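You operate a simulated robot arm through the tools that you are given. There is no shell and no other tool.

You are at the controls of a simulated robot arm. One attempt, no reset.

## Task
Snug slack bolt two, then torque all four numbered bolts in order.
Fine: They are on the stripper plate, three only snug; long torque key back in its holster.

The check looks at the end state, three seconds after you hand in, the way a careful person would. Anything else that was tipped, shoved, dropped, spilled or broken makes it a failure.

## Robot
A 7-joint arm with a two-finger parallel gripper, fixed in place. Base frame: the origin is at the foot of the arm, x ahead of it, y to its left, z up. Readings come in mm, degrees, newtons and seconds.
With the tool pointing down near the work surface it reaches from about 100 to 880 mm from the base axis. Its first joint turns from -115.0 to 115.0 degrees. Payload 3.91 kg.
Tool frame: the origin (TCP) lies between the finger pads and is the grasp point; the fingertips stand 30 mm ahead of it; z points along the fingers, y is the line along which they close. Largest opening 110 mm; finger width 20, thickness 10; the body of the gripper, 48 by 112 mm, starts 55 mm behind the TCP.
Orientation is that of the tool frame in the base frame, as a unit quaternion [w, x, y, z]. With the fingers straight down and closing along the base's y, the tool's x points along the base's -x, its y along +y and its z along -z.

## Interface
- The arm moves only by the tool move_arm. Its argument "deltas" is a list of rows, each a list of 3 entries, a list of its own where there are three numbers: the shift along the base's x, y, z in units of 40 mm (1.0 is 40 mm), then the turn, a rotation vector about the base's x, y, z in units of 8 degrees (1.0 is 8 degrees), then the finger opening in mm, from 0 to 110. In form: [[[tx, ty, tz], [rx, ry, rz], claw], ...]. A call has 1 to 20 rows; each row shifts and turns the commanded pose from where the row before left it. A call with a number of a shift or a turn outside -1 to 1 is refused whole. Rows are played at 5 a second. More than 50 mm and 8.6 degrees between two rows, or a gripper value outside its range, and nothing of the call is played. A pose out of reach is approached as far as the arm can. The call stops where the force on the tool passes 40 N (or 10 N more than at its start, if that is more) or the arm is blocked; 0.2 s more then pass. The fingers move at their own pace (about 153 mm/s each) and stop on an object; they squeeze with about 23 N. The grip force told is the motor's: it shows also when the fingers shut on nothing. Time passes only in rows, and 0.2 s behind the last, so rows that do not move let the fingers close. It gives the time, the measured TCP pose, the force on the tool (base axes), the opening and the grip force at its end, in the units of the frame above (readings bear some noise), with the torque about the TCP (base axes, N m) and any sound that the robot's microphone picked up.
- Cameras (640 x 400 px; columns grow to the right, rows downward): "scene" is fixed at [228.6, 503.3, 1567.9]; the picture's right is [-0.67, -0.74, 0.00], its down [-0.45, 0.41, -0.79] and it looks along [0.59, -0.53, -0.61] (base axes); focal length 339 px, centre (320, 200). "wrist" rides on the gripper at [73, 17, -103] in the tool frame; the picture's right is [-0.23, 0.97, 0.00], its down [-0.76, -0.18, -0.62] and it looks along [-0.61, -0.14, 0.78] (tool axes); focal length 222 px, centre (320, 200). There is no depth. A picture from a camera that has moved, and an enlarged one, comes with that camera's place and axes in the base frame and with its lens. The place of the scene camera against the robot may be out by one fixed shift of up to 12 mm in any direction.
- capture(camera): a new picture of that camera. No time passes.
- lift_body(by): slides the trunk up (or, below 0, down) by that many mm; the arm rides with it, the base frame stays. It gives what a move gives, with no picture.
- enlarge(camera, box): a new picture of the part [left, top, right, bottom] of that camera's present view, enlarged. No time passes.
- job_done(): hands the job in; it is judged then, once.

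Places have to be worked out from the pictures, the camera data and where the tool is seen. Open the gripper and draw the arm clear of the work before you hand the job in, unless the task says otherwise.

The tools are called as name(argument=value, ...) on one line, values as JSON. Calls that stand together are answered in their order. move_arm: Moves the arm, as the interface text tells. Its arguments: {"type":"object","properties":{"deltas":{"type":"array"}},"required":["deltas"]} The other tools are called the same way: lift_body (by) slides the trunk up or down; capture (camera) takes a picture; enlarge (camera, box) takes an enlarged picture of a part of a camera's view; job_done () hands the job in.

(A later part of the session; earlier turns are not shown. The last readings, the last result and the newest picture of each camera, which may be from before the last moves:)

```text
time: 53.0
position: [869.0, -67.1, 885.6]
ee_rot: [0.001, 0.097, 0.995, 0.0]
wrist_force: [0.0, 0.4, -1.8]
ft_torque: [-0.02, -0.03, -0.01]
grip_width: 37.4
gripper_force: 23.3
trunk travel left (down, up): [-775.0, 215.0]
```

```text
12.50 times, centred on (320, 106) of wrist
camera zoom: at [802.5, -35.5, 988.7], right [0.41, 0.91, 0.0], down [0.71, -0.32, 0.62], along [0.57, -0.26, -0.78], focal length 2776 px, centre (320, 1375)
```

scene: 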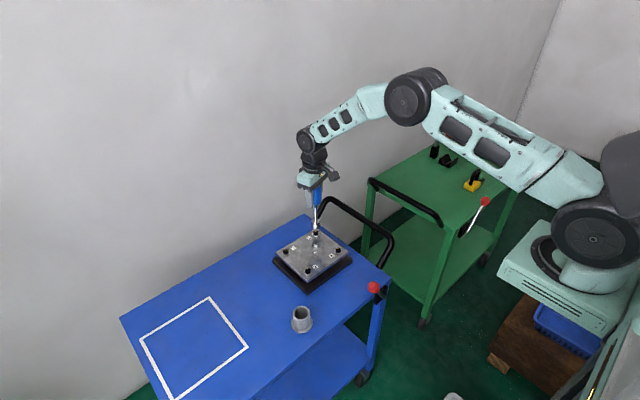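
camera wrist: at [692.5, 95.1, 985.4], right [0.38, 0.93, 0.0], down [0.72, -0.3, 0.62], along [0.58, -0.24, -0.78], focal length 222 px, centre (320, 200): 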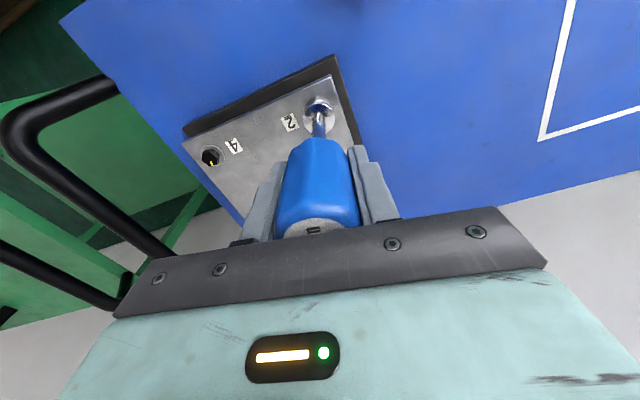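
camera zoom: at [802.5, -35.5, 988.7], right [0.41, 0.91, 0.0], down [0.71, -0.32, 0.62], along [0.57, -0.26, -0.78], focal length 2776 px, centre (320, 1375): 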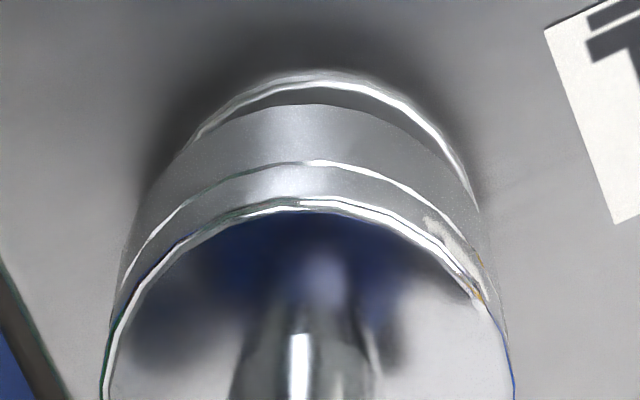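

move_arm(deltas=[[[0.006, 0.026, 0], [0, 0, 0], 10], [[0, 0, 0], [0, 0, 0], 10], [[0, 0, 0], [0, 0, 0], 10], [[0, 0, 0], [0, 0, 0], 10]])

enlarge(camera="scene", box=[304, 216, 324, 238])

enlarge(camera="wrist", box=[304, 90, 336, 122])

```text
time: 54.0
position: [869.4, -65.1, 885.7]
ee_rot: [0.0, 0.097, 0.995, 0.0]
wrist_force: [0.8, -0.1, -1.8]
ft_torque: [-0.02, -0.01, 0.0]
grip_width: 37.3
gripper_force: 22.8
trunk travel left (down, up): [-775.0, 215.0]
```

```text
16.00 times, centred on (314, 227) of scene
camera zoom: at [228.6, 503.3, 1567.9], right [-0.67, -0.74, 0.0], down [-0.45, 0.41, -0.79], along [0.59, -0.53, -0.61], focal length 5425 px, centre (416, -232)
```

zoom: 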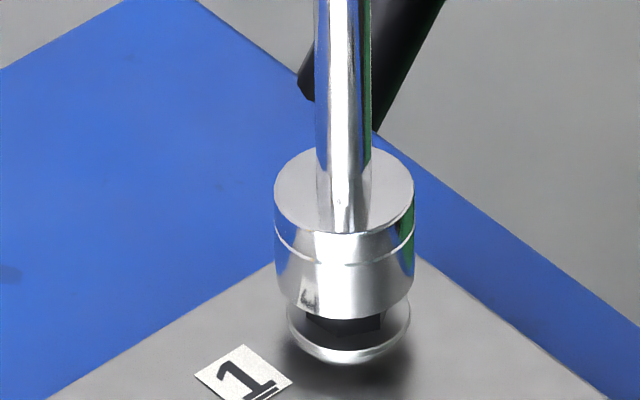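

```text
12.50 times, centred on (320, 106) of wrist
camera zoom: at [802.7, -34.2, 988.9], right [0.41, 0.91, 0.0], down [0.71, -0.32, 0.62], along [0.57, -0.26, -0.78], focal length 2776 px, centre (320, 1375)
```

zoom: 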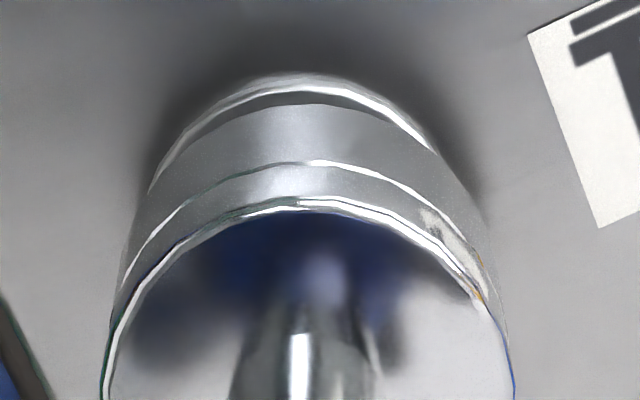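

move_arm(deltas=[[[0, -0.011, 0], [0, 0, 0], 10], [[0, 0, -0.025], [0, 0, 0], 10], [[0, 0, -0.025], [0, 0, 0], 10], [[0, 0, 0], [0, 0, 0], 10]])

enlarge(camera="scene", box=[304, 216, 324, 238])

enlarge(camera="wrist", box=[304, 90, 336, 122])

```text
time: 55.0
position: [869.7, -66.3, 884.7]
ee_rot: [0.0, 0.096, 0.995, 0.0]
wrist_force: [-0.7, 0.0, -1.7]
ft_torque: [-0.05, -0.01, -0.02]
grip_width: 37.4
gripper_force: 22.8
trunk travel left (down, up): [-775.0, 215.0]
```

```text
16.00 times, centred on (314, 227) of scene
camera zoom: at [228.6, 503.3, 1567.9], right [-0.67, -0.74, 0.0], down [-0.45, 0.41, -0.79], along [0.59, -0.53, -0.61], focal length 5425 px, centre (416, -232)
```

zoom: 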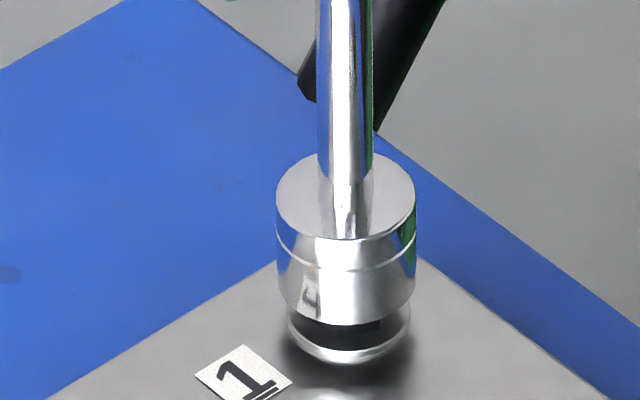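

```text
12.50 times, centred on (320, 106) of wrist
camera zoom: at [802.6, -34.6, 987.0], right [0.41, 0.91, 0.0], down [0.71, -0.32, 0.62], along [0.57, -0.26, -0.78], focal length 2776 px, centre (320, 1375)
```

zoom: 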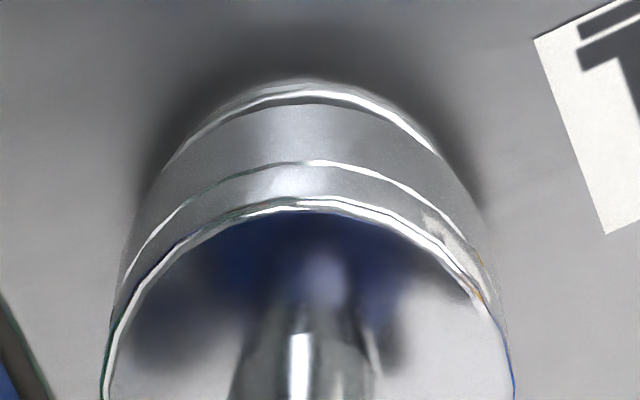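

Aligned now (scene 346 px as wanted). I lower 4 mm gently and watch the force.

move_arm(deltas=[[[0, 0, -0.025], [0, 0, 0], 10], [[0, 0, -0.025], [0, 0, 0], 10], [[0, 0, -0.025], [0, 0, 0], 10], [[0, 0, -0.025], [0, 0, 0], 10], [[0, 0, 0], [0, 0, 0], 10]])

enlarge(camera="scene", box=[304, 216, 324, 238])

enlarge(camera="wrist", box=[304, 90, 336, 122])

```text
time: 56.2
position: [868.7, -65.6, 879.3]
ee_rot: [0.0, 0.097, 0.995, 0.0]
wrist_force: [-0.6, 0.0, -1.9]
ft_torque: [-0.02, -0.01, 0.02]
grip_width: 37.3
gripper_force: 23.7
trunk travel left (down, up): [-775.0, 215.0]
```

```text
16.00 times, centred on (314, 227) of scene
camera zoom: at [228.6, 503.3, 1567.9], right [-0.67, -0.74, 0.0], down [-0.45, 0.41, -0.79], along [0.59, -0.53, -0.61], focal length 5425 px, centre (416, -232)
```

zoom: 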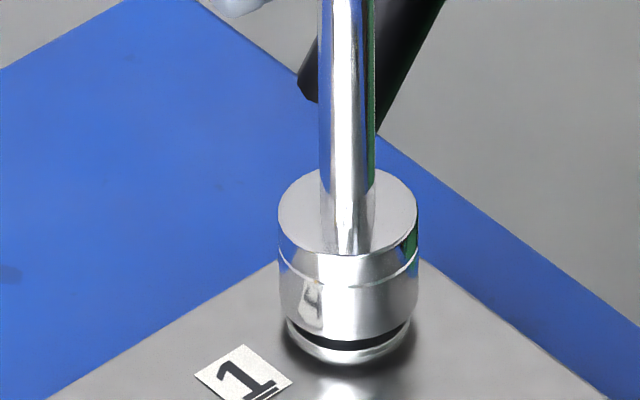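

```text
12.50 times, centred on (320, 106) of wrist
camera zoom: at [802.2, -34.7, 982.7], right [0.41, 0.91, 0.0], down [0.71, -0.32, 0.62], along [0.57, -0.26, -0.78], focal length 2776 px, centre (320, 1375)
```

zoom: 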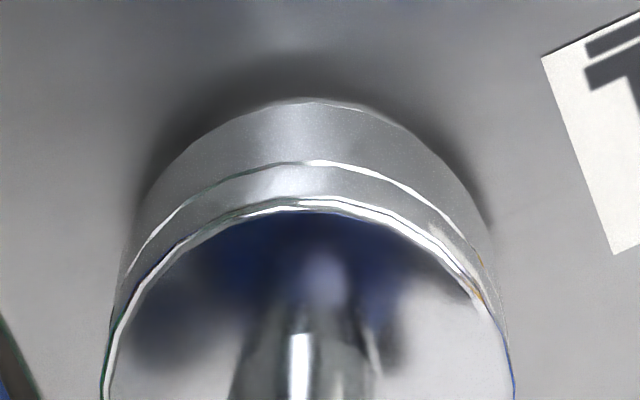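

It's sliding over the head without force. I lower another 6 mm to full depth.

move_arm(deltas=[[[0, 0, -0.025], [0, 0, 0], 10], [[0, 0, -0.025], [0, 0, 0], 10], [[0, 0, -0.025], [0, 0, 0], 10], [[0, 0, -0.025], [0, 0, 0], 10], [[0, 0, -0.025], [0, 0, 0], 10], [[0, 0, -0.025], [0, 0, 0], 10], [[0, 0, 0], [0, 0, 0], 10]])

enlarge(camera="scene", box=[304, 216, 324, 238])

enlarge(camera="wrist", box=[280, 130, 370, 240])

```text
time: 57.8
position: [869.3, -66.5, 873.4]
ee_rot: [0.0, 0.096, 0.995, 0.0]
wrist_force: [0.0, 0.2, -0.7]
ft_torque: [-0.01, 0.02, 0.01]
grip_width: 37.1
gripper_force: 23.1
trunk travel left (down, up): [-775.0, 215.0]
```

```text
16.00 times, centred on (314, 227) of scene
camera zoom: at [228.6, 503.3, 1567.9], right [-0.67, -0.74, 0.0], down [-0.45, 0.41, -0.79], along [0.59, -0.53, -0.61], focal length 5425 px, centre (416, -232)
```

zoom: 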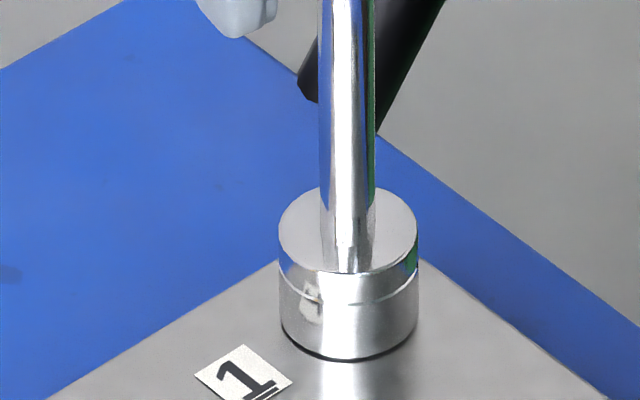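

```text
3.64 times, centred on (325, 185) of wrist
camera zoom: at [802.6, -35.1, 976.8], right [0.41, 0.91, 0.0], down [0.71, -0.32, 0.62], along [0.57, -0.26, -0.78], focal length 808 px, centre (302, 254)
```

zoom: 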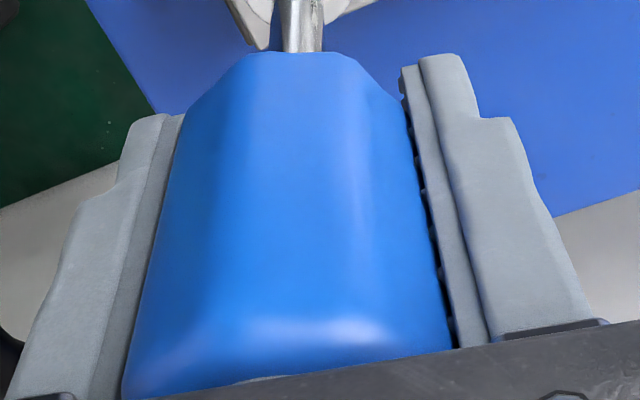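

Fully seated on bolt 1 again. I resume clockwise in 3° steps to see how much torque this grip now carries.

move_arm(deltas=[[[0, 0, 0], [0, 0, -0.4], 10], [[0, 0, 0], [0, 0, 0], 10]])

move_arm(deltas=[[[0, 0, 0], [0, 0, -0.4], 10], [[0, 0, 0], [0, 0, 0], 10]])

move_arm(deltas=[[[0, 0, 0], [0, 0, -0.4], 10], [[0, 0, 0], [0, 0, 0], 10]])

move_arm(deltas=[[[0, 0, 0], [0, 0, -0.4], 10], [[0, 0, 0], [0, 0, 0], 10]])

```text
time: 58.4
position: [870.3, -66.4, 873.1]
ee_rot: [0.001, 0.125, 0.992, 0.0]
wrist_force: [-0.3, 0.4, -2.2]
ft_torque: [-0.02, -0.01, 0.05]
grip_width: 37.1
gripper_force: 22.7
trunk travel left (down, up): [-775.0, 215.0]
```

```text
time: 59.0
position: [869.5, -65.3, 873.3]
ee_rot: [-0.001, 0.152, 0.988, 0.001]
wrist_force: [-0.2, 0.6, -1.8]
ft_torque: [-0.01, -0.01, 0.27]
grip_width: 37.0
gripper_force: 23.5
trunk travel left (down, up): [-775.0, 215.0]
```

```text
time: 59.6
position: [867.0, -64.5, 874.4]
ee_rot: [0.0, 0.179, 0.984, 0.001]
wrist_force: [0.6, -0.3, -1.9]
ft_torque: [0.01, -0.01, 0.35]
grip_width: 37.2
gripper_force: 22.9
trunk travel left (down, up): [-775.0, 215.0]
```

```text
time: 60.2
position: [868.2, -65.0, 873.0]
ee_rot: [0.0, 0.207, 0.978, 0.0]
wrist_force: [-0.5, -1.0, -1.8]
ft_torque: [0.01, -0.03, 0.36]
grip_width: 37.2
gripper_force: 23.1
trunk travel left (down, up): [-775.0, 215.0]
```

Torque is higher now (0.36 N m). I continue.

move_arm(deltas=[[[0, 0, 0], [0, 0, -0.3], 10], [[0, 0, 0], [0, 0, 0], 10]])

move_arm(deltas=[[[0, 0, 0], [0, 0, -0.3], 10], [[0, 0, 0], [0, 0, 0], 10]])

move_arm(deltas=[[[0, 0, 0], [0, 0, -0.3], 10], [[0, 0, 0], [0, 0, 0], 10]])

enlarge(camera="wrist", box=[280, 130, 370, 240])

```text
time: 60.8
position: [869.1, -64.9, 872.8]
ee_rot: [0.0, 0.228, 0.974, 0.001]
wrist_force: [0.6, -0.3, -1.6]
ft_torque: [0.0, -0.01, 0.4]
grip_width: 37.4
gripper_force: 23.0
trunk travel left (down, up): [-775.0, 215.0]
```

```text
time: 61.4
position: [868.9, -64.4, 873.3]
ee_rot: [0.0, 0.246, 0.969, 0.0]
wrist_force: [0.7, -0.3, -2.0]
ft_torque: [-0.04, -0.01, 0.41]
grip_width: 37.1
gripper_force: 22.5
trunk travel left (down, up): [-775.0, 215.0]
```

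```text
time: 62.0
position: [868.5, -65.5, 872.8]
ee_rot: [-0.001, 0.268, 0.963, 0.0]
wrist_force: [-0.8, 0.5, -1.8]
ft_torque: [-0.01, -0.02, 0.41]
grip_width: 37.4
gripper_force: 22.9
trunk travel left (down, up): [-775.0, 215.0]
```

```text
3.64 times, centred on (325, 185) of wrist
camera zoom: at [817.0, -13.0, 977.3], right [0.7, 0.72, 0.0], down [0.56, -0.55, 0.62], along [0.45, -0.43, -0.78], focal length 808 px, centre (302, 254)
```

zoom: 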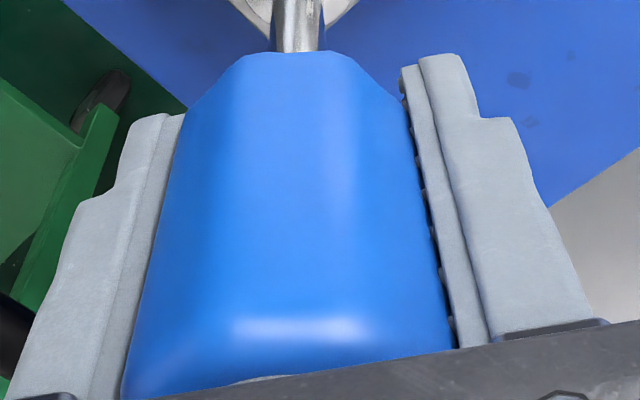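

Still holding with no slip, torque 0.41 N m. I keep turning.

move_arm(deltas=[[[0, 0, 0], [0, 0, -0.3], 10], [[0, 0, 0], [0, 0, 0], 10]])

move_arm(deltas=[[[0, 0, 0], [0, 0, -0.3], 10], [[0, 0, 0], [0, 0, 0], 10]])

move_arm(deltas=[[[0, 0, 0], [0, 0, -0.3], 10], [[0, 0, 0], [0, 0, 0], 10]])

enlarge(camera="wrist", box=[280, 130, 370, 240])

```text
time: 62.6
position: [869.1, -64.8, 874.4]
ee_rot: [0.0, 0.288, 0.958, -0.001]
wrist_force: [-0.3, -0.6, -2.0]
ft_torque: [0.02, 0.02, 0.46]
grip_width: 37.3
gripper_force: 23.3
trunk travel left (down, up): [-775.0, 215.0]
```

```text
time: 63.2
position: [870.0, -65.4, 872.6]
ee_rot: [0.001, 0.308, 0.951, 0.0]
wrist_force: [-0.2, 0.4, -2.4]
ft_torque: [0.01, -0.02, 0.48]
grip_width: 37.2
gripper_force: 22.4
trunk travel left (down, up): [-775.0, 215.0]
```

```text
time: 63.8
position: [869.8, -66.1, 874.0]
ee_rot: [0.0, 0.328, 0.945, 0.0]
wrist_force: [0.0, 0.1, -1.0]
ft_torque: [0.02, 0.02, 0.28]
grip_width: 37.5
gripper_force: 22.8
trunk travel left (down, up): [-775.0, 215.0]
```

```text
3.64 times, centred on (325, 185) of wrist
camera zoom: at [824.3, -6.9, 977.2], right [0.78, 0.62, 0.0], down [0.49, -0.61, 0.62], along [0.39, -0.49, -0.78], focal length 808 px, centre (302, 254)
```

zoom: 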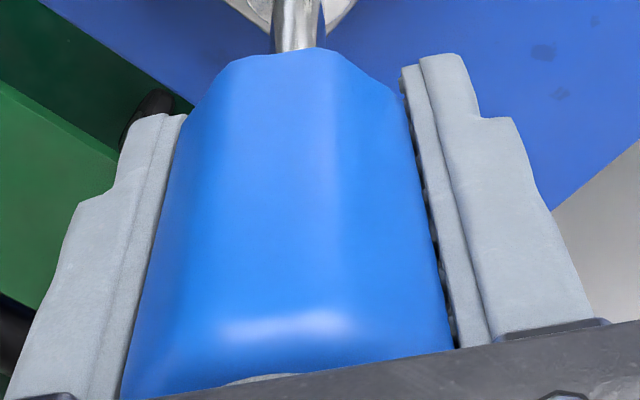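

Torque peaked at 0.48 N m, then the handle slipped a few degrees in the fingers. I turn on to see whether it grips again and gets higher.

move_arm(deltas=[[[0, 0, 0], [0, 0, -0.3], 10], [[0, 0, 0], [0, 0, 0], 10]])

move_arm(deltas=[[[0, 0, 0], [0, 0, -0.3], 10], [[0, 0, 0], [0, 0, 0], 10]])

move_arm(deltas=[[[0, 0, 0], [0, 0, -0.3], 10], [[0, 0, 0], [0, 0, 0], 10]])

enlarge(camera="wrist", box=[280, 130, 370, 240])

```text
time: 64.4
position: [869.0, -66.3, 871.9]
ee_rot: [0.0, 0.347, 0.938, 0.0]
wrist_force: [0.1, 0.9, -1.3]
ft_torque: [0.01, 0.01, 0.26]
grip_width: 37.4
gripper_force: 23.4
trunk travel left (down, up): [-775.0, 215.0]
```

```text
time: 65.0
position: [868.6, -65.9, 873.1]
ee_rot: [0.0, 0.368, 0.93, 0.0]
wrist_force: [0.0, 0.2, -0.7]
ft_torque: [-0.02, 0.03, 0.13]
grip_width: 37.5
gripper_force: 23.0
trunk travel left (down, up): [-775.0, 215.0]
```

```text
time: 65.6
position: [869.1, -65.9, 872.5]
ee_rot: [0.0, 0.386, 0.922, -0.001]
wrist_force: [0.5, -1.9, -0.3]
ft_torque: [-0.23, -0.04, 0.23]
grip_width: 37.3
gripper_force: 23.3
trunk travel left (down, up): [-775.0, 215.0]
```

```text
3.64 times, centred on (325, 185) of wrist
camera zoom: at [831.6, -1.3, 976.6], right [0.85, 0.52, 0.0], down [0.41, -0.67, 0.62], along [0.33, -0.53, -0.78], focal length 808 px, centre (302, 254)
```

zoom: 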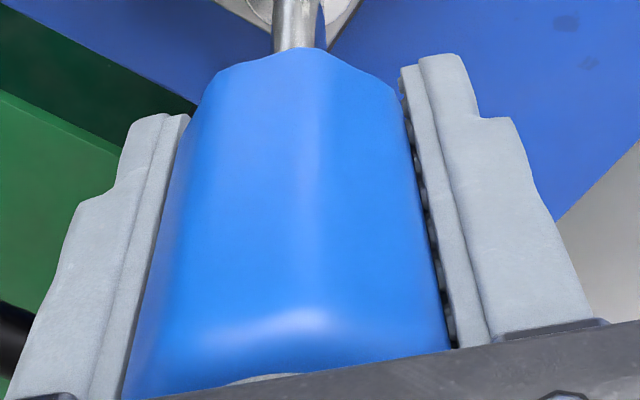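

The handle now keeps slipping, so the flats are no longer on the pads. The key stands seated on the bolt, so I'll lower it to rest on the washer, release, and look at the handle from above to re-grip squarely on the flats.

move_arm(deltas=[[[0, 0, 0], [0, 0, 0.3], 10], [[0, 0, -0.02], [0, 0, 0], 10], [[0, 0, -0.02], [0, 0, 0], 10], [[0, 0, 0], [0, 0, 0], 10]])

enlarge(camera="scene", box=[304, 216, 324, 238])

```text
time: 66.6
position: [869.1, -65.1, 875.1]
ee_rot: [0.001, 0.366, 0.931, 0.0]
wrist_force: [3.9, -2.0, 5.8]
ft_torque: [-0.21, -0.34, 0.04]
grip_width: 37.2
gripper_force: 22.7
trunk travel left (down, up): [-775.0, 215.0]
```

```text
16.00 times, centred on (314, 227) of scene
camera zoom: at [228.6, 503.3, 1567.9], right [-0.67, -0.74, 0.0], down [-0.45, 0.41, -0.79], along [0.59, -0.53, -0.61], focal length 5425 px, centre (416, -232)
```

zoom: 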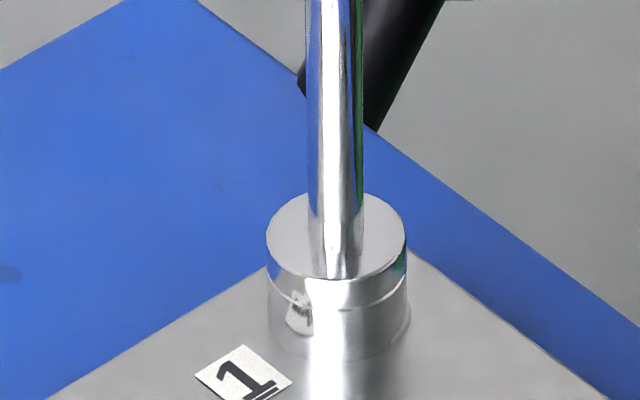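

The socket looks displaced ~2.6 mm relative to the washer. I check from the wrist camera before doing anything.

enlarge(camera="wrist", box=[300, 80, 340, 130])

enlarge(camera="scene", box=[280, 200, 350, 290])

capture(camera="wrist")

```text
8.00 times, centred on (320, 105) of wrist
camera zoom: at [828.4, -2.8, 976.5], right [0.83, 0.56, 0.0], down [0.43, -0.65, 0.62], along [0.35, -0.52, -0.78], focal length 1777 px, centre (320, 960)
```

zoom: 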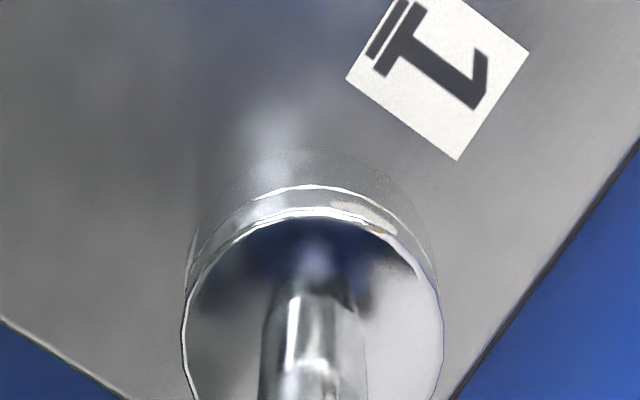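

```text
4.44 times, centred on (315, 245) of scene
camera zoom: at [228.6, 503.3, 1567.9], right [-0.67, -0.74, 0.0], down [-0.45, 0.41, -0.79], along [0.59, -0.53, -0.61], focal length 1507 px, centre (342, 0)
```

zoom: 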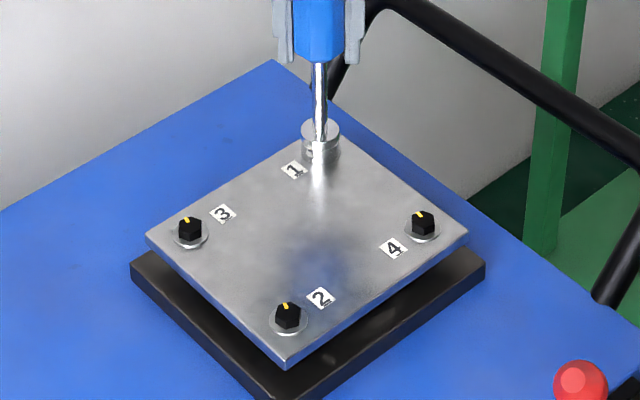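

```text
taken
camera wrist: at [828.4, -2.8, 976.5], right [0.83, 0.56, 0.0], down [0.43, -0.65, 0.62], along [0.35, -0.52, -0.78], focal length 222 px, centre (320, 200)
```

wrist: 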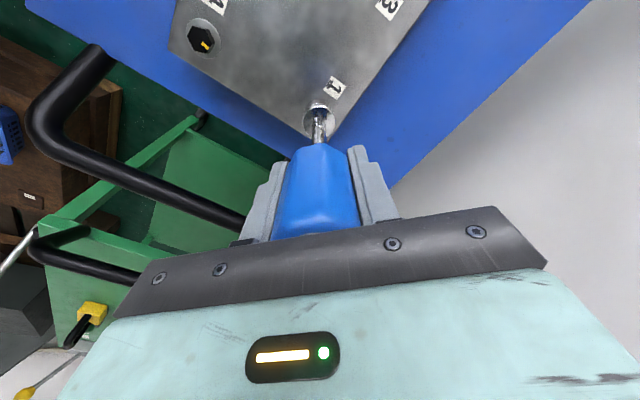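

move_arm(deltas=[[[0, 0, 0.04], [0, 0, 0], 10], [[0, 0, 0], [0, 0, 0], 10], [[0, 0, 0], [0, 0, 0], 10]])

enlarge(camera="scene", box=[304, 216, 324, 238])

enlarge(camera="wrist", box=[304, 90, 336, 122])

```text
time: 67.4
position: [867.3, -64.7, 873.3]
ee_rot: [-0.001, 0.368, 0.93, 0.0]
wrist_force: [-0.8, 0.0, -2.0]
ft_torque: [-0.08, 0.02, 0.03]
grip_width: 37.2
gripper_force: 23.7
trunk travel left (down, up): [-775.0, 215.0]
```

```text
16.00 times, centred on (314, 227) of scene
camera zoom: at [228.6, 503.3, 1567.9], right [-0.67, -0.74, 0.0], down [-0.45, 0.41, -0.79], along [0.59, -0.53, -0.61], focal length 5425 px, centre (416, -232)
```

zoom: 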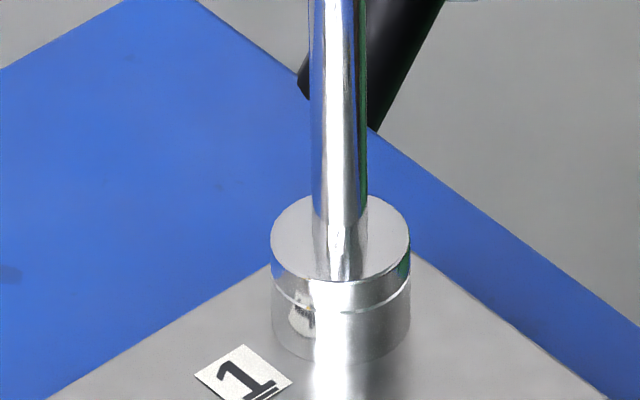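

```text
12.50 times, centred on (320, 106) of wrist
camera zoom: at [828.1, -2.9, 976.8], right [0.83, 0.56, 0.0], down [0.44, -0.65, 0.62], along [0.35, -0.52, -0.78], focal length 2776 px, centre (320, 1375)
```

zoom: 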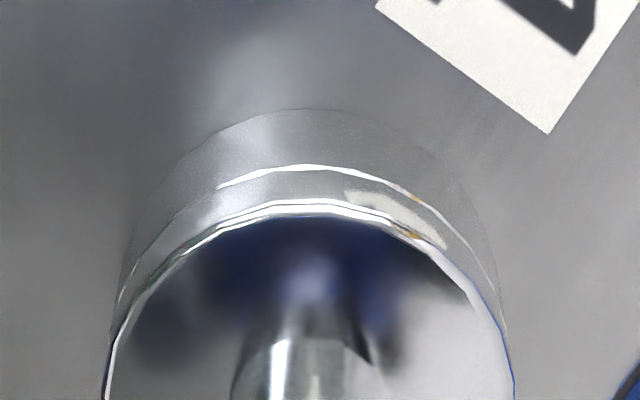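

The key seems displaced ~3 mm in +y relative to the bolt without any side force, which is odd. I lift the key straight up to inspect bolt 1.

move_arm(deltas=[[[0, 0, 0.1], [0, 0, 0], 10], [[0, 0, 0.2], [0, 0, 0], 10], [[0, 0, 0.3], [0, 0, 0], 10], [[0, 0, 0.3], [0, 0, 0], 10], [[0, 0, 0], [0, 0, 0], 10]])

enlarge(camera="scene", box=[304, 216, 324, 238])

enlarge(camera="wrist", box=[300, 75, 340, 125])

```text
time: 68.6
position: [867.6, -65.2, 909.3]
ee_rot: [0.0, 0.367, 0.93, 0.001]
wrist_force: [0.3, 0.3, -1.0]
ft_torque: [0.0, -0.01, -0.01]
grip_width: 37.2
gripper_force: 23.2
trunk travel left (down, up): [-775.0, 215.0]
```

```text
16.00 times, centred on (314, 227) of scene
camera zoom: at [228.6, 503.3, 1567.9], right [-0.67, -0.74, 0.0], down [-0.45, 0.41, -0.79], along [0.59, -0.53, -0.61], focal length 5425 px, centre (416, -232)
```

zoom: 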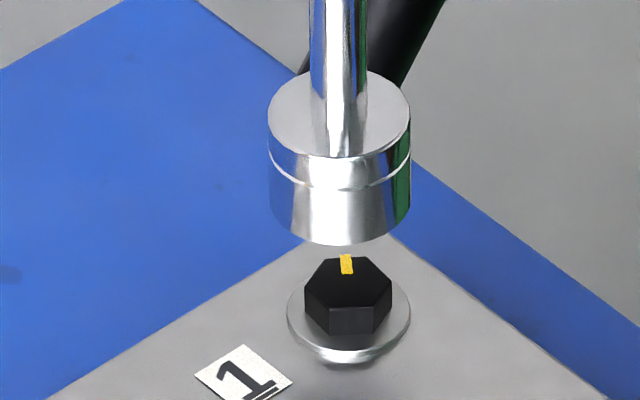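

```text
8.00 times, centred on (320, 100) of wrist
camera zoom: at [827.0, -2.3, 1012.7], right [0.83, 0.56, 0.0], down [0.44, -0.65, 0.62], along [0.35, -0.52, -0.78], focal length 1777 px, centre (320, 1000)
```

zoom: 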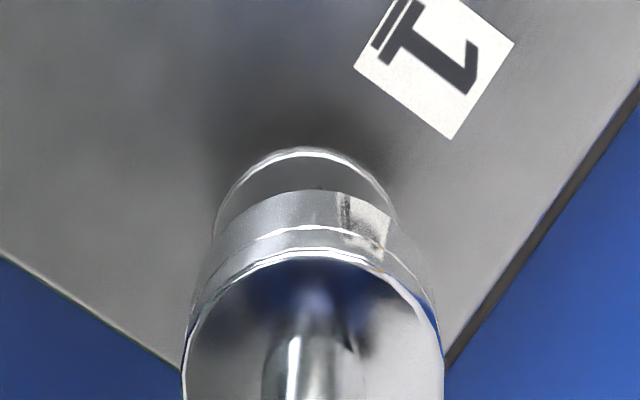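

Bolt 1 is fine; its mark is now at about -38° (turned ~23°). The key has slipped ~35° in the fingers in total. I look at the handle facets now to understand the grip.

enlarge(camera="wrist", box=[280, 130, 370, 240])

enlarge(camera="scene", box=[296, 165, 332, 225])

```text
3.64 times, centred on (325, 185) of wrist
camera zoom: at [827.0, -2.3, 1012.7], right [0.83, 0.56, 0.0], down [0.44, -0.65, 0.62], along [0.35, -0.52, -0.78], focal length 808 px, centre (302, 254)
```

zoom: 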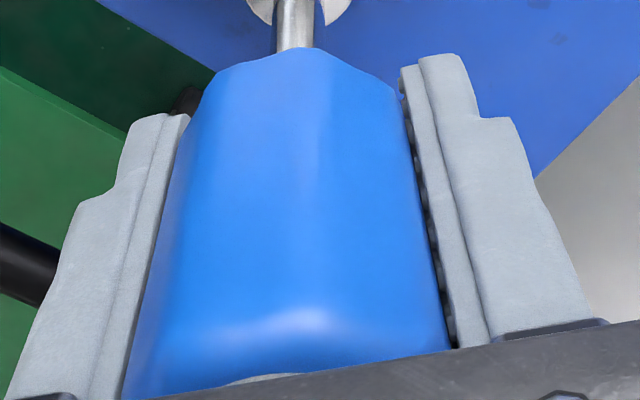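

```text
6.67 times, centred on (314, 195) of scene
camera zoom: at [228.6, 503.3, 1567.9], right [-0.67, -0.74, 0.0], down [-0.45, 0.41, -0.79], along [0.59, -0.53, -0.61], focal length 2260 px, centre (360, 233)
```

zoom: 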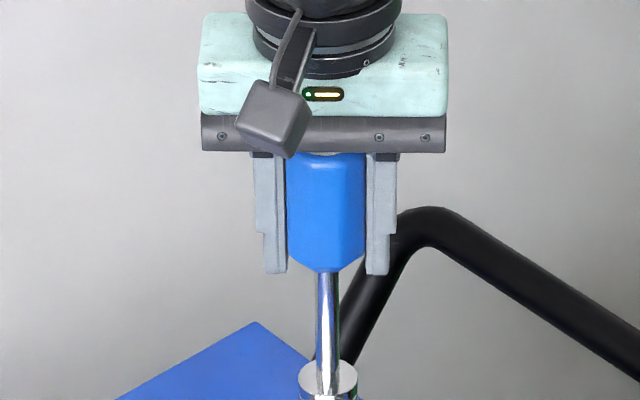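

The handle behaves like a round grip limited by friction and slow loading lets it creep; torque reached 0.48 N m. I'll re-seat on bolt 1 at this phase and twist faster. First re-centre (+0.6,-3.5) and come down partway.

move_arm(deltas=[[[0.015, -0.0875, -0.2], [0, 0, 0], 10], [[0, 0, -0.2], [0, 0, 0], 10], [[0, 0, 0], [0, 0, 0], 10], [[0, 0, 0], [0, 0, 0], 10]])

enlarge(camera="scene", box=[304, 216, 324, 238])

enlarge(camera="wrist", box=[304, 90, 336, 122])

```text
time: 69.6
position: [869.1, -68.3, 893.5]
ee_rot: [0.001, 0.367, 0.93, 0.0]
wrist_force: [-0.1, 0.4, -2.0]
ft_torque: [0.0, 0.06, -0.02]
grip_width: 37.4
gripper_force: 23.2
trunk travel left (down, up): [-775.0, 215.0]
```

```text
16.00 times, centred on (314, 227) of scene
camera zoom: at [228.6, 503.3, 1567.9], right [-0.67, -0.74, 0.0], down [-0.45, 0.41, -0.79], along [0.59, -0.53, -0.61], focal length 5425 px, centre (416, -232)
```

zoom: 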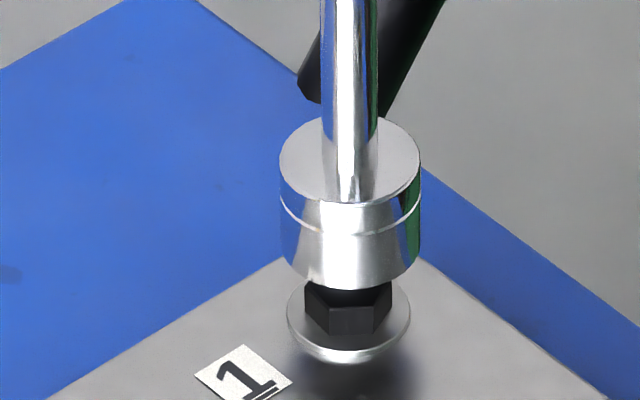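

```text
12.50 times, centred on (320, 106) of wrist
camera zoom: at [828.1, -6.3, 996.8], right [0.83, 0.56, 0.0], down [0.44, -0.65, 0.62], along [0.35, -0.52, -0.78], focal length 2776 px, centre (320, 1375)
```

zoom: 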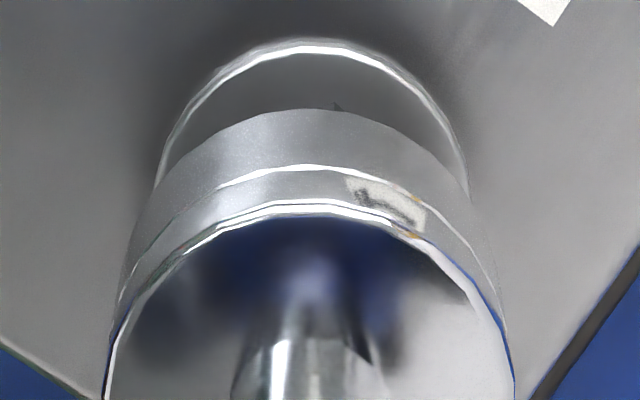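

move_arm(deltas=[[[-0.005, 0.0175, -0.05], [0, 0, 0], 10], [[0, 0, -0.05], [0, 0, 0], 10], [[0, 0, 0], [0, 0, 0], 10]])

enlarge(camera="scene", box=[304, 216, 324, 238])

enlarge(camera="wrist", box=[304, 90, 336, 122])

```text
time: 70.4
position: [869.2, -67.4, 889.6]
ee_rot: [0.001, 0.366, 0.931, 0.0]
wrist_force: [-0.7, 0.3, -1.0]
ft_torque: [-0.01, -0.02, 0.02]
grip_width: 37.3
gripper_force: 22.7
trunk travel left (down, up): [-775.0, 215.0]
```

```text
16.00 times, centred on (314, 227) of scene
camera zoom: at [228.6, 503.3, 1567.9], right [-0.67, -0.74, 0.0], down [-0.45, 0.41, -0.79], along [0.59, -0.53, -0.61], focal length 5425 px, centre (416, -232)
```

zoom: 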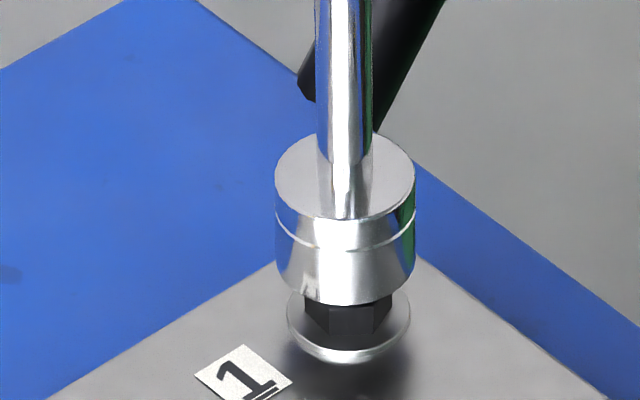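

```text
12.50 times, centred on (320, 106) of wrist
camera zoom: at [828.4, -5.2, 992.6], right [0.83, 0.56, 0.0], down [0.44, -0.65, 0.62], along [0.35, -0.52, -0.78], focal length 2776 px, centre (320, 1375)
```

zoom: 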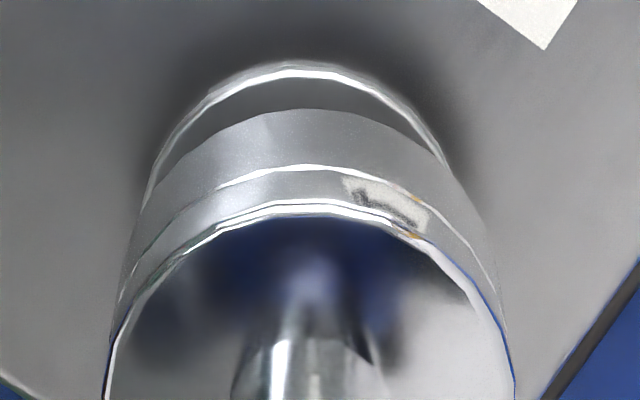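

move_arm(deltas=[[[-0.014, -0.01, 0], [0, 0, 0], 10], [[0, 0, -0.035], [0, 0, 0], 10], [[0, 0, -0.035], [0, 0, 0], 10], [[0, 0, -0.035], [0, 0, 0], 10], [[0, 0, -0.035], [0, 0, 0], 10], [[0, 0, -0.035], [0, 0, 0], 10], [[0, 0, 0], [0, 0, 0], 10]])

enlarge(camera="scene", box=[304, 216, 324, 238])

enlarge(camera="wrist", box=[304, 90, 336, 122])

```text
time: 72.0
position: [868.9, -69.0, 882.6]
ee_rot: [0.0, 0.368, 0.93, 0.0]
wrist_force: [0.2, -0.2, -2.1]
ft_torque: [0.06, 0.03, 0.04]
grip_width: 37.2
gripper_force: 23.2
trunk travel left (down, up): [-775.0, 215.0]
```

```text
16.00 times, centred on (314, 227) of scene
camera zoom: at [228.6, 503.3, 1567.9], right [-0.67, -0.74, 0.0], down [-0.45, 0.41, -0.79], along [0.59, -0.53, -0.61], focal length 5425 px, centre (416, -232)
```

zoom: 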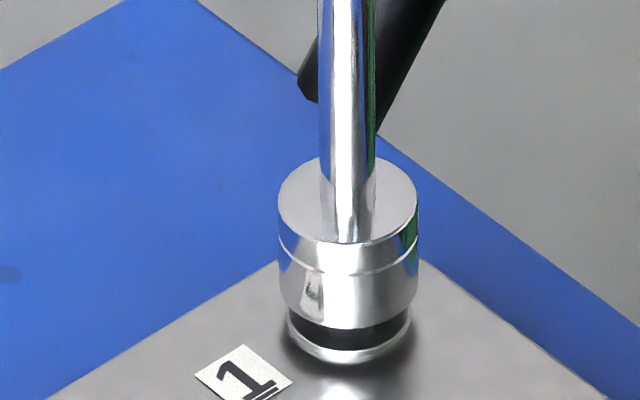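

```text
12.50 times, centred on (320, 106) of wrist
camera zoom: at [828.6, -6.0, 985.3], right [0.83, 0.56, 0.0], down [0.44, -0.65, 0.62], along [0.35, -0.52, -0.78], focal length 2776 px, centre (320, 1375)
```

zoom: 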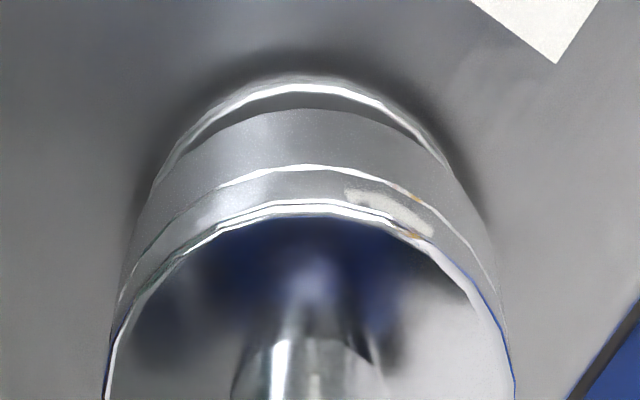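

move_arm(deltas=[[[0, 0, -0.03], [0, 0, 0], 10], [[0, 0, -0.03], [0, 0, 0], 10], [[0, 0, -0.03], [0, 0, 0], 10], [[0, 0, -0.03], [0, 0, 0], 10], [[0, 0, 0], [0, 0, 0], 10]])

enlarge(camera="scene", box=[304, 216, 324, 238])

```text
time: 73.2
position: [869.0, -68.1, 877.9]
ee_rot: [0.0, 0.367, 0.93, 0.0]
wrist_force: [-1.7, 0.4, -0.3]
ft_torque: [0.16, 0.19, 0.0]
grip_width: 37.0
gripper_force: 22.8
trunk travel left (down, up): [-775.0, 215.0]
```

```text
16.00 times, centred on (314, 227) of scene
camera zoom: at [228.6, 503.3, 1567.9], right [-0.67, -0.74, 0.0], down [-0.45, 0.41, -0.79], along [0.59, -0.53, -0.61], focal length 5425 px, centre (416, -232)
```

zoom: 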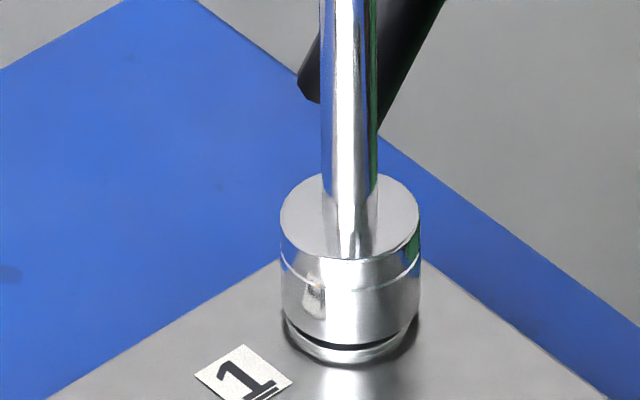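

Sliding on, with a slight side force. I correct (-0.4,+0.4) and lower the remaining 5 mm.

move_arm(deltas=[[[-0.01, 0.01, -0.025], [0, 0, 0], 10], [[0, 0, -0.025], [0, 0, 0], 10], [[0, 0, -0.025], [0, 0, 0], 10], [[0, 0, -0.025], [0, 0, 0], 10], [[0, 0, 0], [0, 0, 0], 10]])

enlarge(camera="scene", box=[304, 216, 324, 238])

```text
time: 74.4
position: [868.3, -67.4, 873.5]
ee_rot: [0.0, 0.368, 0.93, 0.0]
wrist_force: [0.4, -1.3, -1.9]
ft_torque: [0.0, 0.03, -0.02]
grip_width: 37.1
gripper_force: 23.2
trunk travel left (down, up): [-775.0, 215.0]
```

```text
16.00 times, centred on (314, 227) of scene
camera zoom: at [228.6, 503.3, 1567.9], right [-0.67, -0.74, 0.0], down [-0.45, 0.41, -0.79], along [0.59, -0.53, -0.61], focal length 5425 px, centre (416, -232)
```

zoom: 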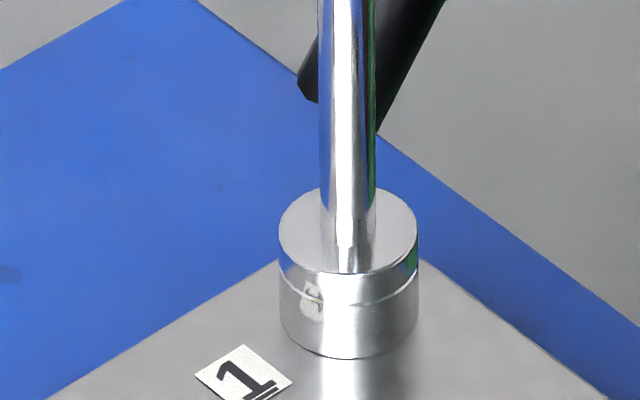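

Seated and centred. Now a quicker clockwise pull: 12° in one go.

move_arm(deltas=[[[0, 0, 0], [0, 0, -0.5], 10], [[0, 0, 0], [0, 0, -0.5], 10], [[0, 0, 0], [0, 0, -0.5], 10]])

enlarge(camera="wrist", box=[280, 130, 370, 240])

```text
time: 75.2
position: [867.3, -69.7, 873.4]
ee_rot: [0.0, 0.462, 0.887, 0.0]
wrist_force: [-0.4, -0.2, -0.5]
ft_torque: [-0.02, -0.01, 0.48]
grip_width: 37.5
gripper_force: 22.9
trunk travel left (down, up): [-775.0, 215.0]
```

```text
3.64 times, centred on (325, 185) of wrist
camera zoom: at [841.1, 1.1, 976.8], right [0.93, 0.37, 0.0], down [0.29, -0.73, 0.62], along [0.23, -0.58, -0.78], focal length 808 px, centre (302, 254)
```

zoom: 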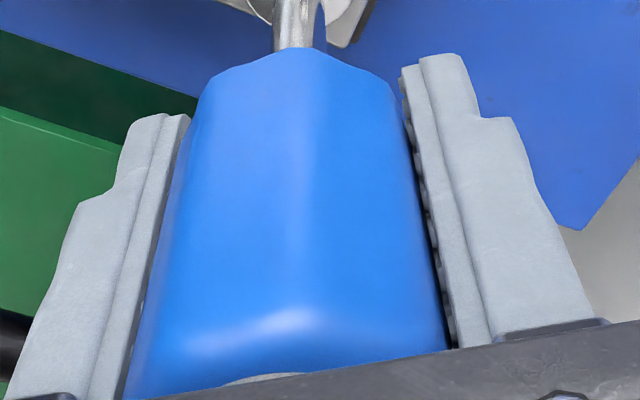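

Torque is straight back to 0.48 N m with almost no slip. I continue in 3° pulls.

move_arm(deltas=[[[0, 0, 0], [0, 0, -0.4], 10]])

move_arm(deltas=[[[0, 0, 0], [0, 0, -0.4], 10]])

enlarge(camera="wrist", box=[280, 130, 370, 240])

```text
time: 75.6
position: [866.8, -68.5, 874.0]
ee_rot: [0.0, 0.487, 0.873, 0.0]
wrist_force: [-0.4, -0.2, -1.8]
ft_torque: [-0.01, -0.01, 0.33]
grip_width: 37.7
gripper_force: 22.8
trunk travel left (down, up): [-775.0, 215.0]
```

```text
time: 76.0
position: [867.6, -67.7, 874.4]
ee_rot: [0.0, 0.511, 0.859, 0.0]
wrist_force: [0.0, 0.3, -1.7]
ft_torque: [0.01, -0.02, 0.3]
grip_width: 37.4
gripper_force: 22.8
trunk travel left (down, up): [-775.0, 215.0]
```

```text
3.64 times, centred on (325, 185) of wrist
camera zoom: at [849.1, 3.8, 977.7], right [0.96, 0.27, 0.0], down [0.21, -0.75, 0.62], along [0.17, -0.6, -0.78], focal length 808 px, centre (302, 254)
```

zoom: 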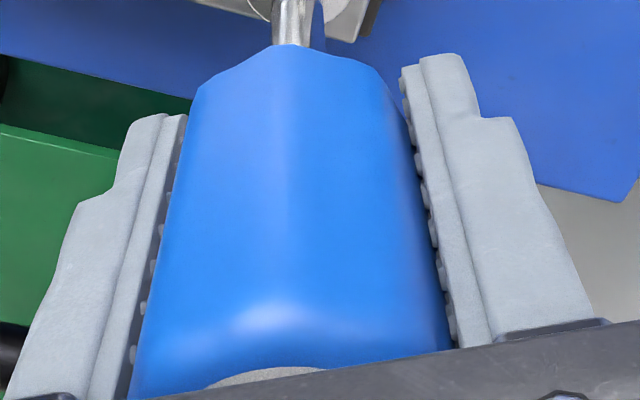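

The grip slips again right at ~0.48 N m, so friction is the limit. I'll release the key here (it stands seated on the bolt), then re-grip lower and unwound. First lower 1 mm so the socket rests, then open modestly.

move_arm(deltas=[[[0, 0, 0], [0, 0, 0.3], 10], [[0, 0, -0.025], [0, 0, 0], 10], [[0, 0, 0], [0, 0, 0], 10]])

enlarge(camera="scene", box=[304, 216, 324, 238])

```text
time: 76.8
position: [867.5, -69.4, 872.6]
ee_rot: [0.0, 0.494, 0.87, 0.0]
wrist_force: [-0.8, -0.8, 1.9]
ft_torque: [-0.14, 0.08, 0.03]
grip_width: 37.5
gripper_force: 23.2
trunk travel left (down, up): [-775.0, 215.0]
```

```text
16.00 times, centred on (314, 227) of scene
camera zoom: at [228.6, 503.3, 1567.9], right [-0.67, -0.74, 0.0], down [-0.45, 0.41, -0.79], along [0.59, -0.53, -0.61], focal length 5425 px, centre (416, -232)
```

zoom: 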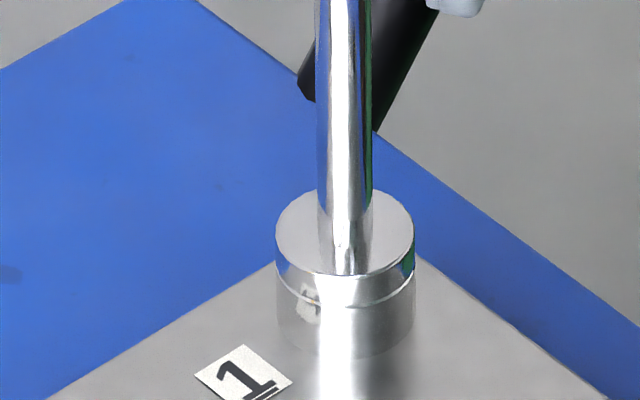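

The socket rests on the washer with a light contact. I open the fingers slightly and check that the key stays upright.

move_arm(deltas=[[[0, 0, 0], [0, 0, 0], 42], [[0, 0, 0], [0, 0, 0], 46], [[0, 0, 0], [0, 0, 0], 46]])

enlarge(camera="scene", box=[290, 160, 335, 240])

enlarge(camera="wrist", box=[250, 80, 390, 260])

```text
time: 77.6
position: [867.5, -67.7, 873.5]
ee_rot: [0.0, 0.493, 0.87, -0.001]
wrist_force: [-0.7, 0.0, 0.4]
ft_torque: [0.02, -0.03, -0.04]
grip_width: 46.0
gripper_force: 0.0
trunk travel left (down, up): [-775.0, 215.0]
```

```text
5.00 times, centred on (312, 200) of scene
camera zoom: at [228.6, 503.3, 1567.9], right [-0.67, -0.74, 0.0], down [-0.45, 0.41, -0.79], along [0.59, -0.53, -0.61], focal length 1695 px, centre (358, 200)
```

zoom: 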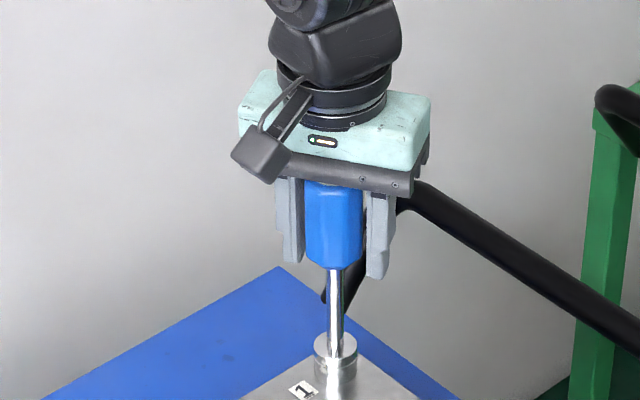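

```text
2.22 times, centred on (320, 170) of wrist
camera zoom: at [846.3, 3.3, 976.6], right [0.95, 0.31, 0.0], down [0.24, -0.74, 0.62], along [0.19, -0.59, -0.78], focal length 494 px, centre (320, 267)
```

zoom: 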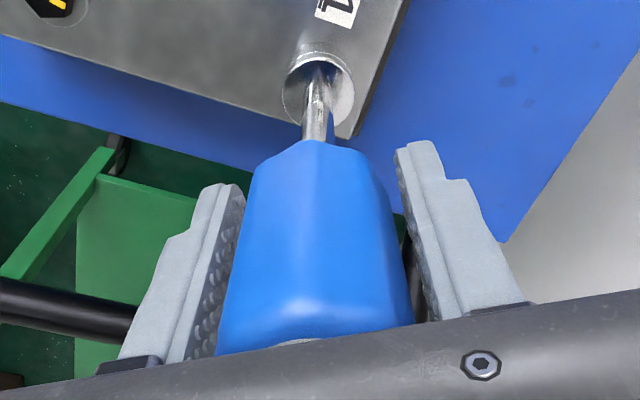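

The key stands by itself. I open wider and rise straight up to inspect the handle and plan a better grip.

move_arm(deltas=[[[0, 0, 0], [0, 0, 0], 75], [[0, 0, 0.5], [0, 0, 0], 75], [[0, 0, 0.9], [0, 0, 0], 75], [[0, 0, 0.9], [0, 0, 0], 75], [[0, 0, 0.9], [0, 0, 0], 75], [[0, 0, 0], [0, 0, 0], 75]])

capture(camera="wrist")

enlarge(camera="scene", box=[290, 170, 340, 250])

```text
time: 79.0
position: [867.4, -74.2, 1002.4]
ee_rot: [0.0, 0.493, 0.87, 0.0]
wrist_force: [-1.1, -0.5, 0.1]
ft_torque: [0.01, -0.01, -0.04]
grip_width: 75.2
gripper_force: 0.0
trunk travel left (down, up): [-775.0, 215.0]
```

```text
taken
camera wrist: at [845.9, -2.2, 1105.2], right [0.95, 0.31, 0.0], down [0.24, -0.74, 0.62], along [0.19, -0.59, -0.78], focal length 222 px, centre (320, 200)
```

wrist: 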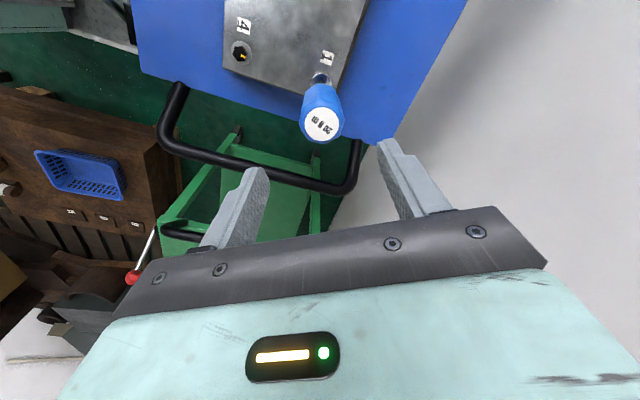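

```text
5.00 times, centred on (315, 210) of scene
camera zoom: at [228.6, 503.3, 1567.9], right [-0.67, -0.74, 0.0], down [-0.45, 0.41, -0.79], along [0.59, -0.53, -0.61], focal length 1695 px, centre (345, 150)
```

zoom: 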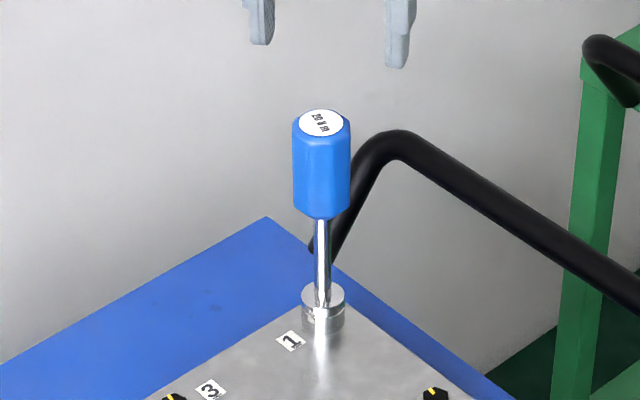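

enlarge(camera="wrist", box=[296, 70, 346, 145])

enlarge(camera="scene", box=[303, 188, 327, 220])

```text
5.33 times, centred on (321, 108) of wrist
camera zoom: at [845.9, -2.2, 1105.2], right [0.95, 0.31, 0.0], down [0.24, -0.74, 0.62], along [0.19, -0.59, -0.78], focal length 1185 px, centre (315, 693)
```

zoom: 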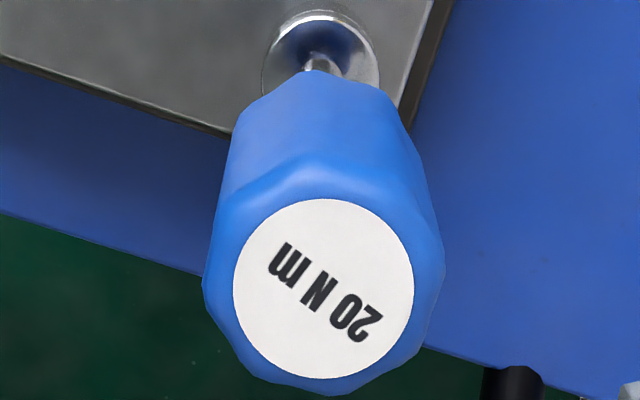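

```text
12.50 times, centred on (315, 204) of scene
camera zoom: at [228.6, 503.3, 1567.9], right [-0.67, -0.74, 0.0], down [-0.45, 0.41, -0.79], along [0.59, -0.53, -0.61], focal length 4238 px, centre (382, 150)
```

zoom: 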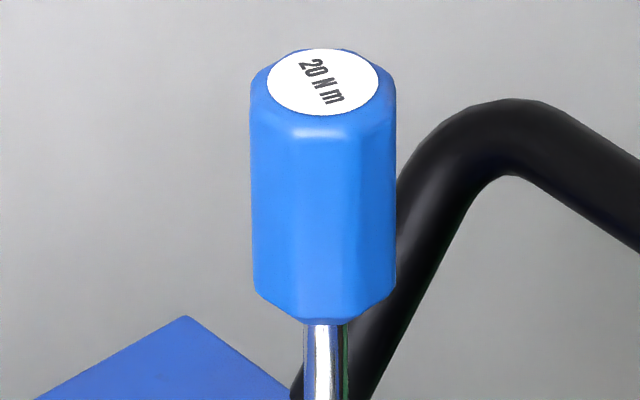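

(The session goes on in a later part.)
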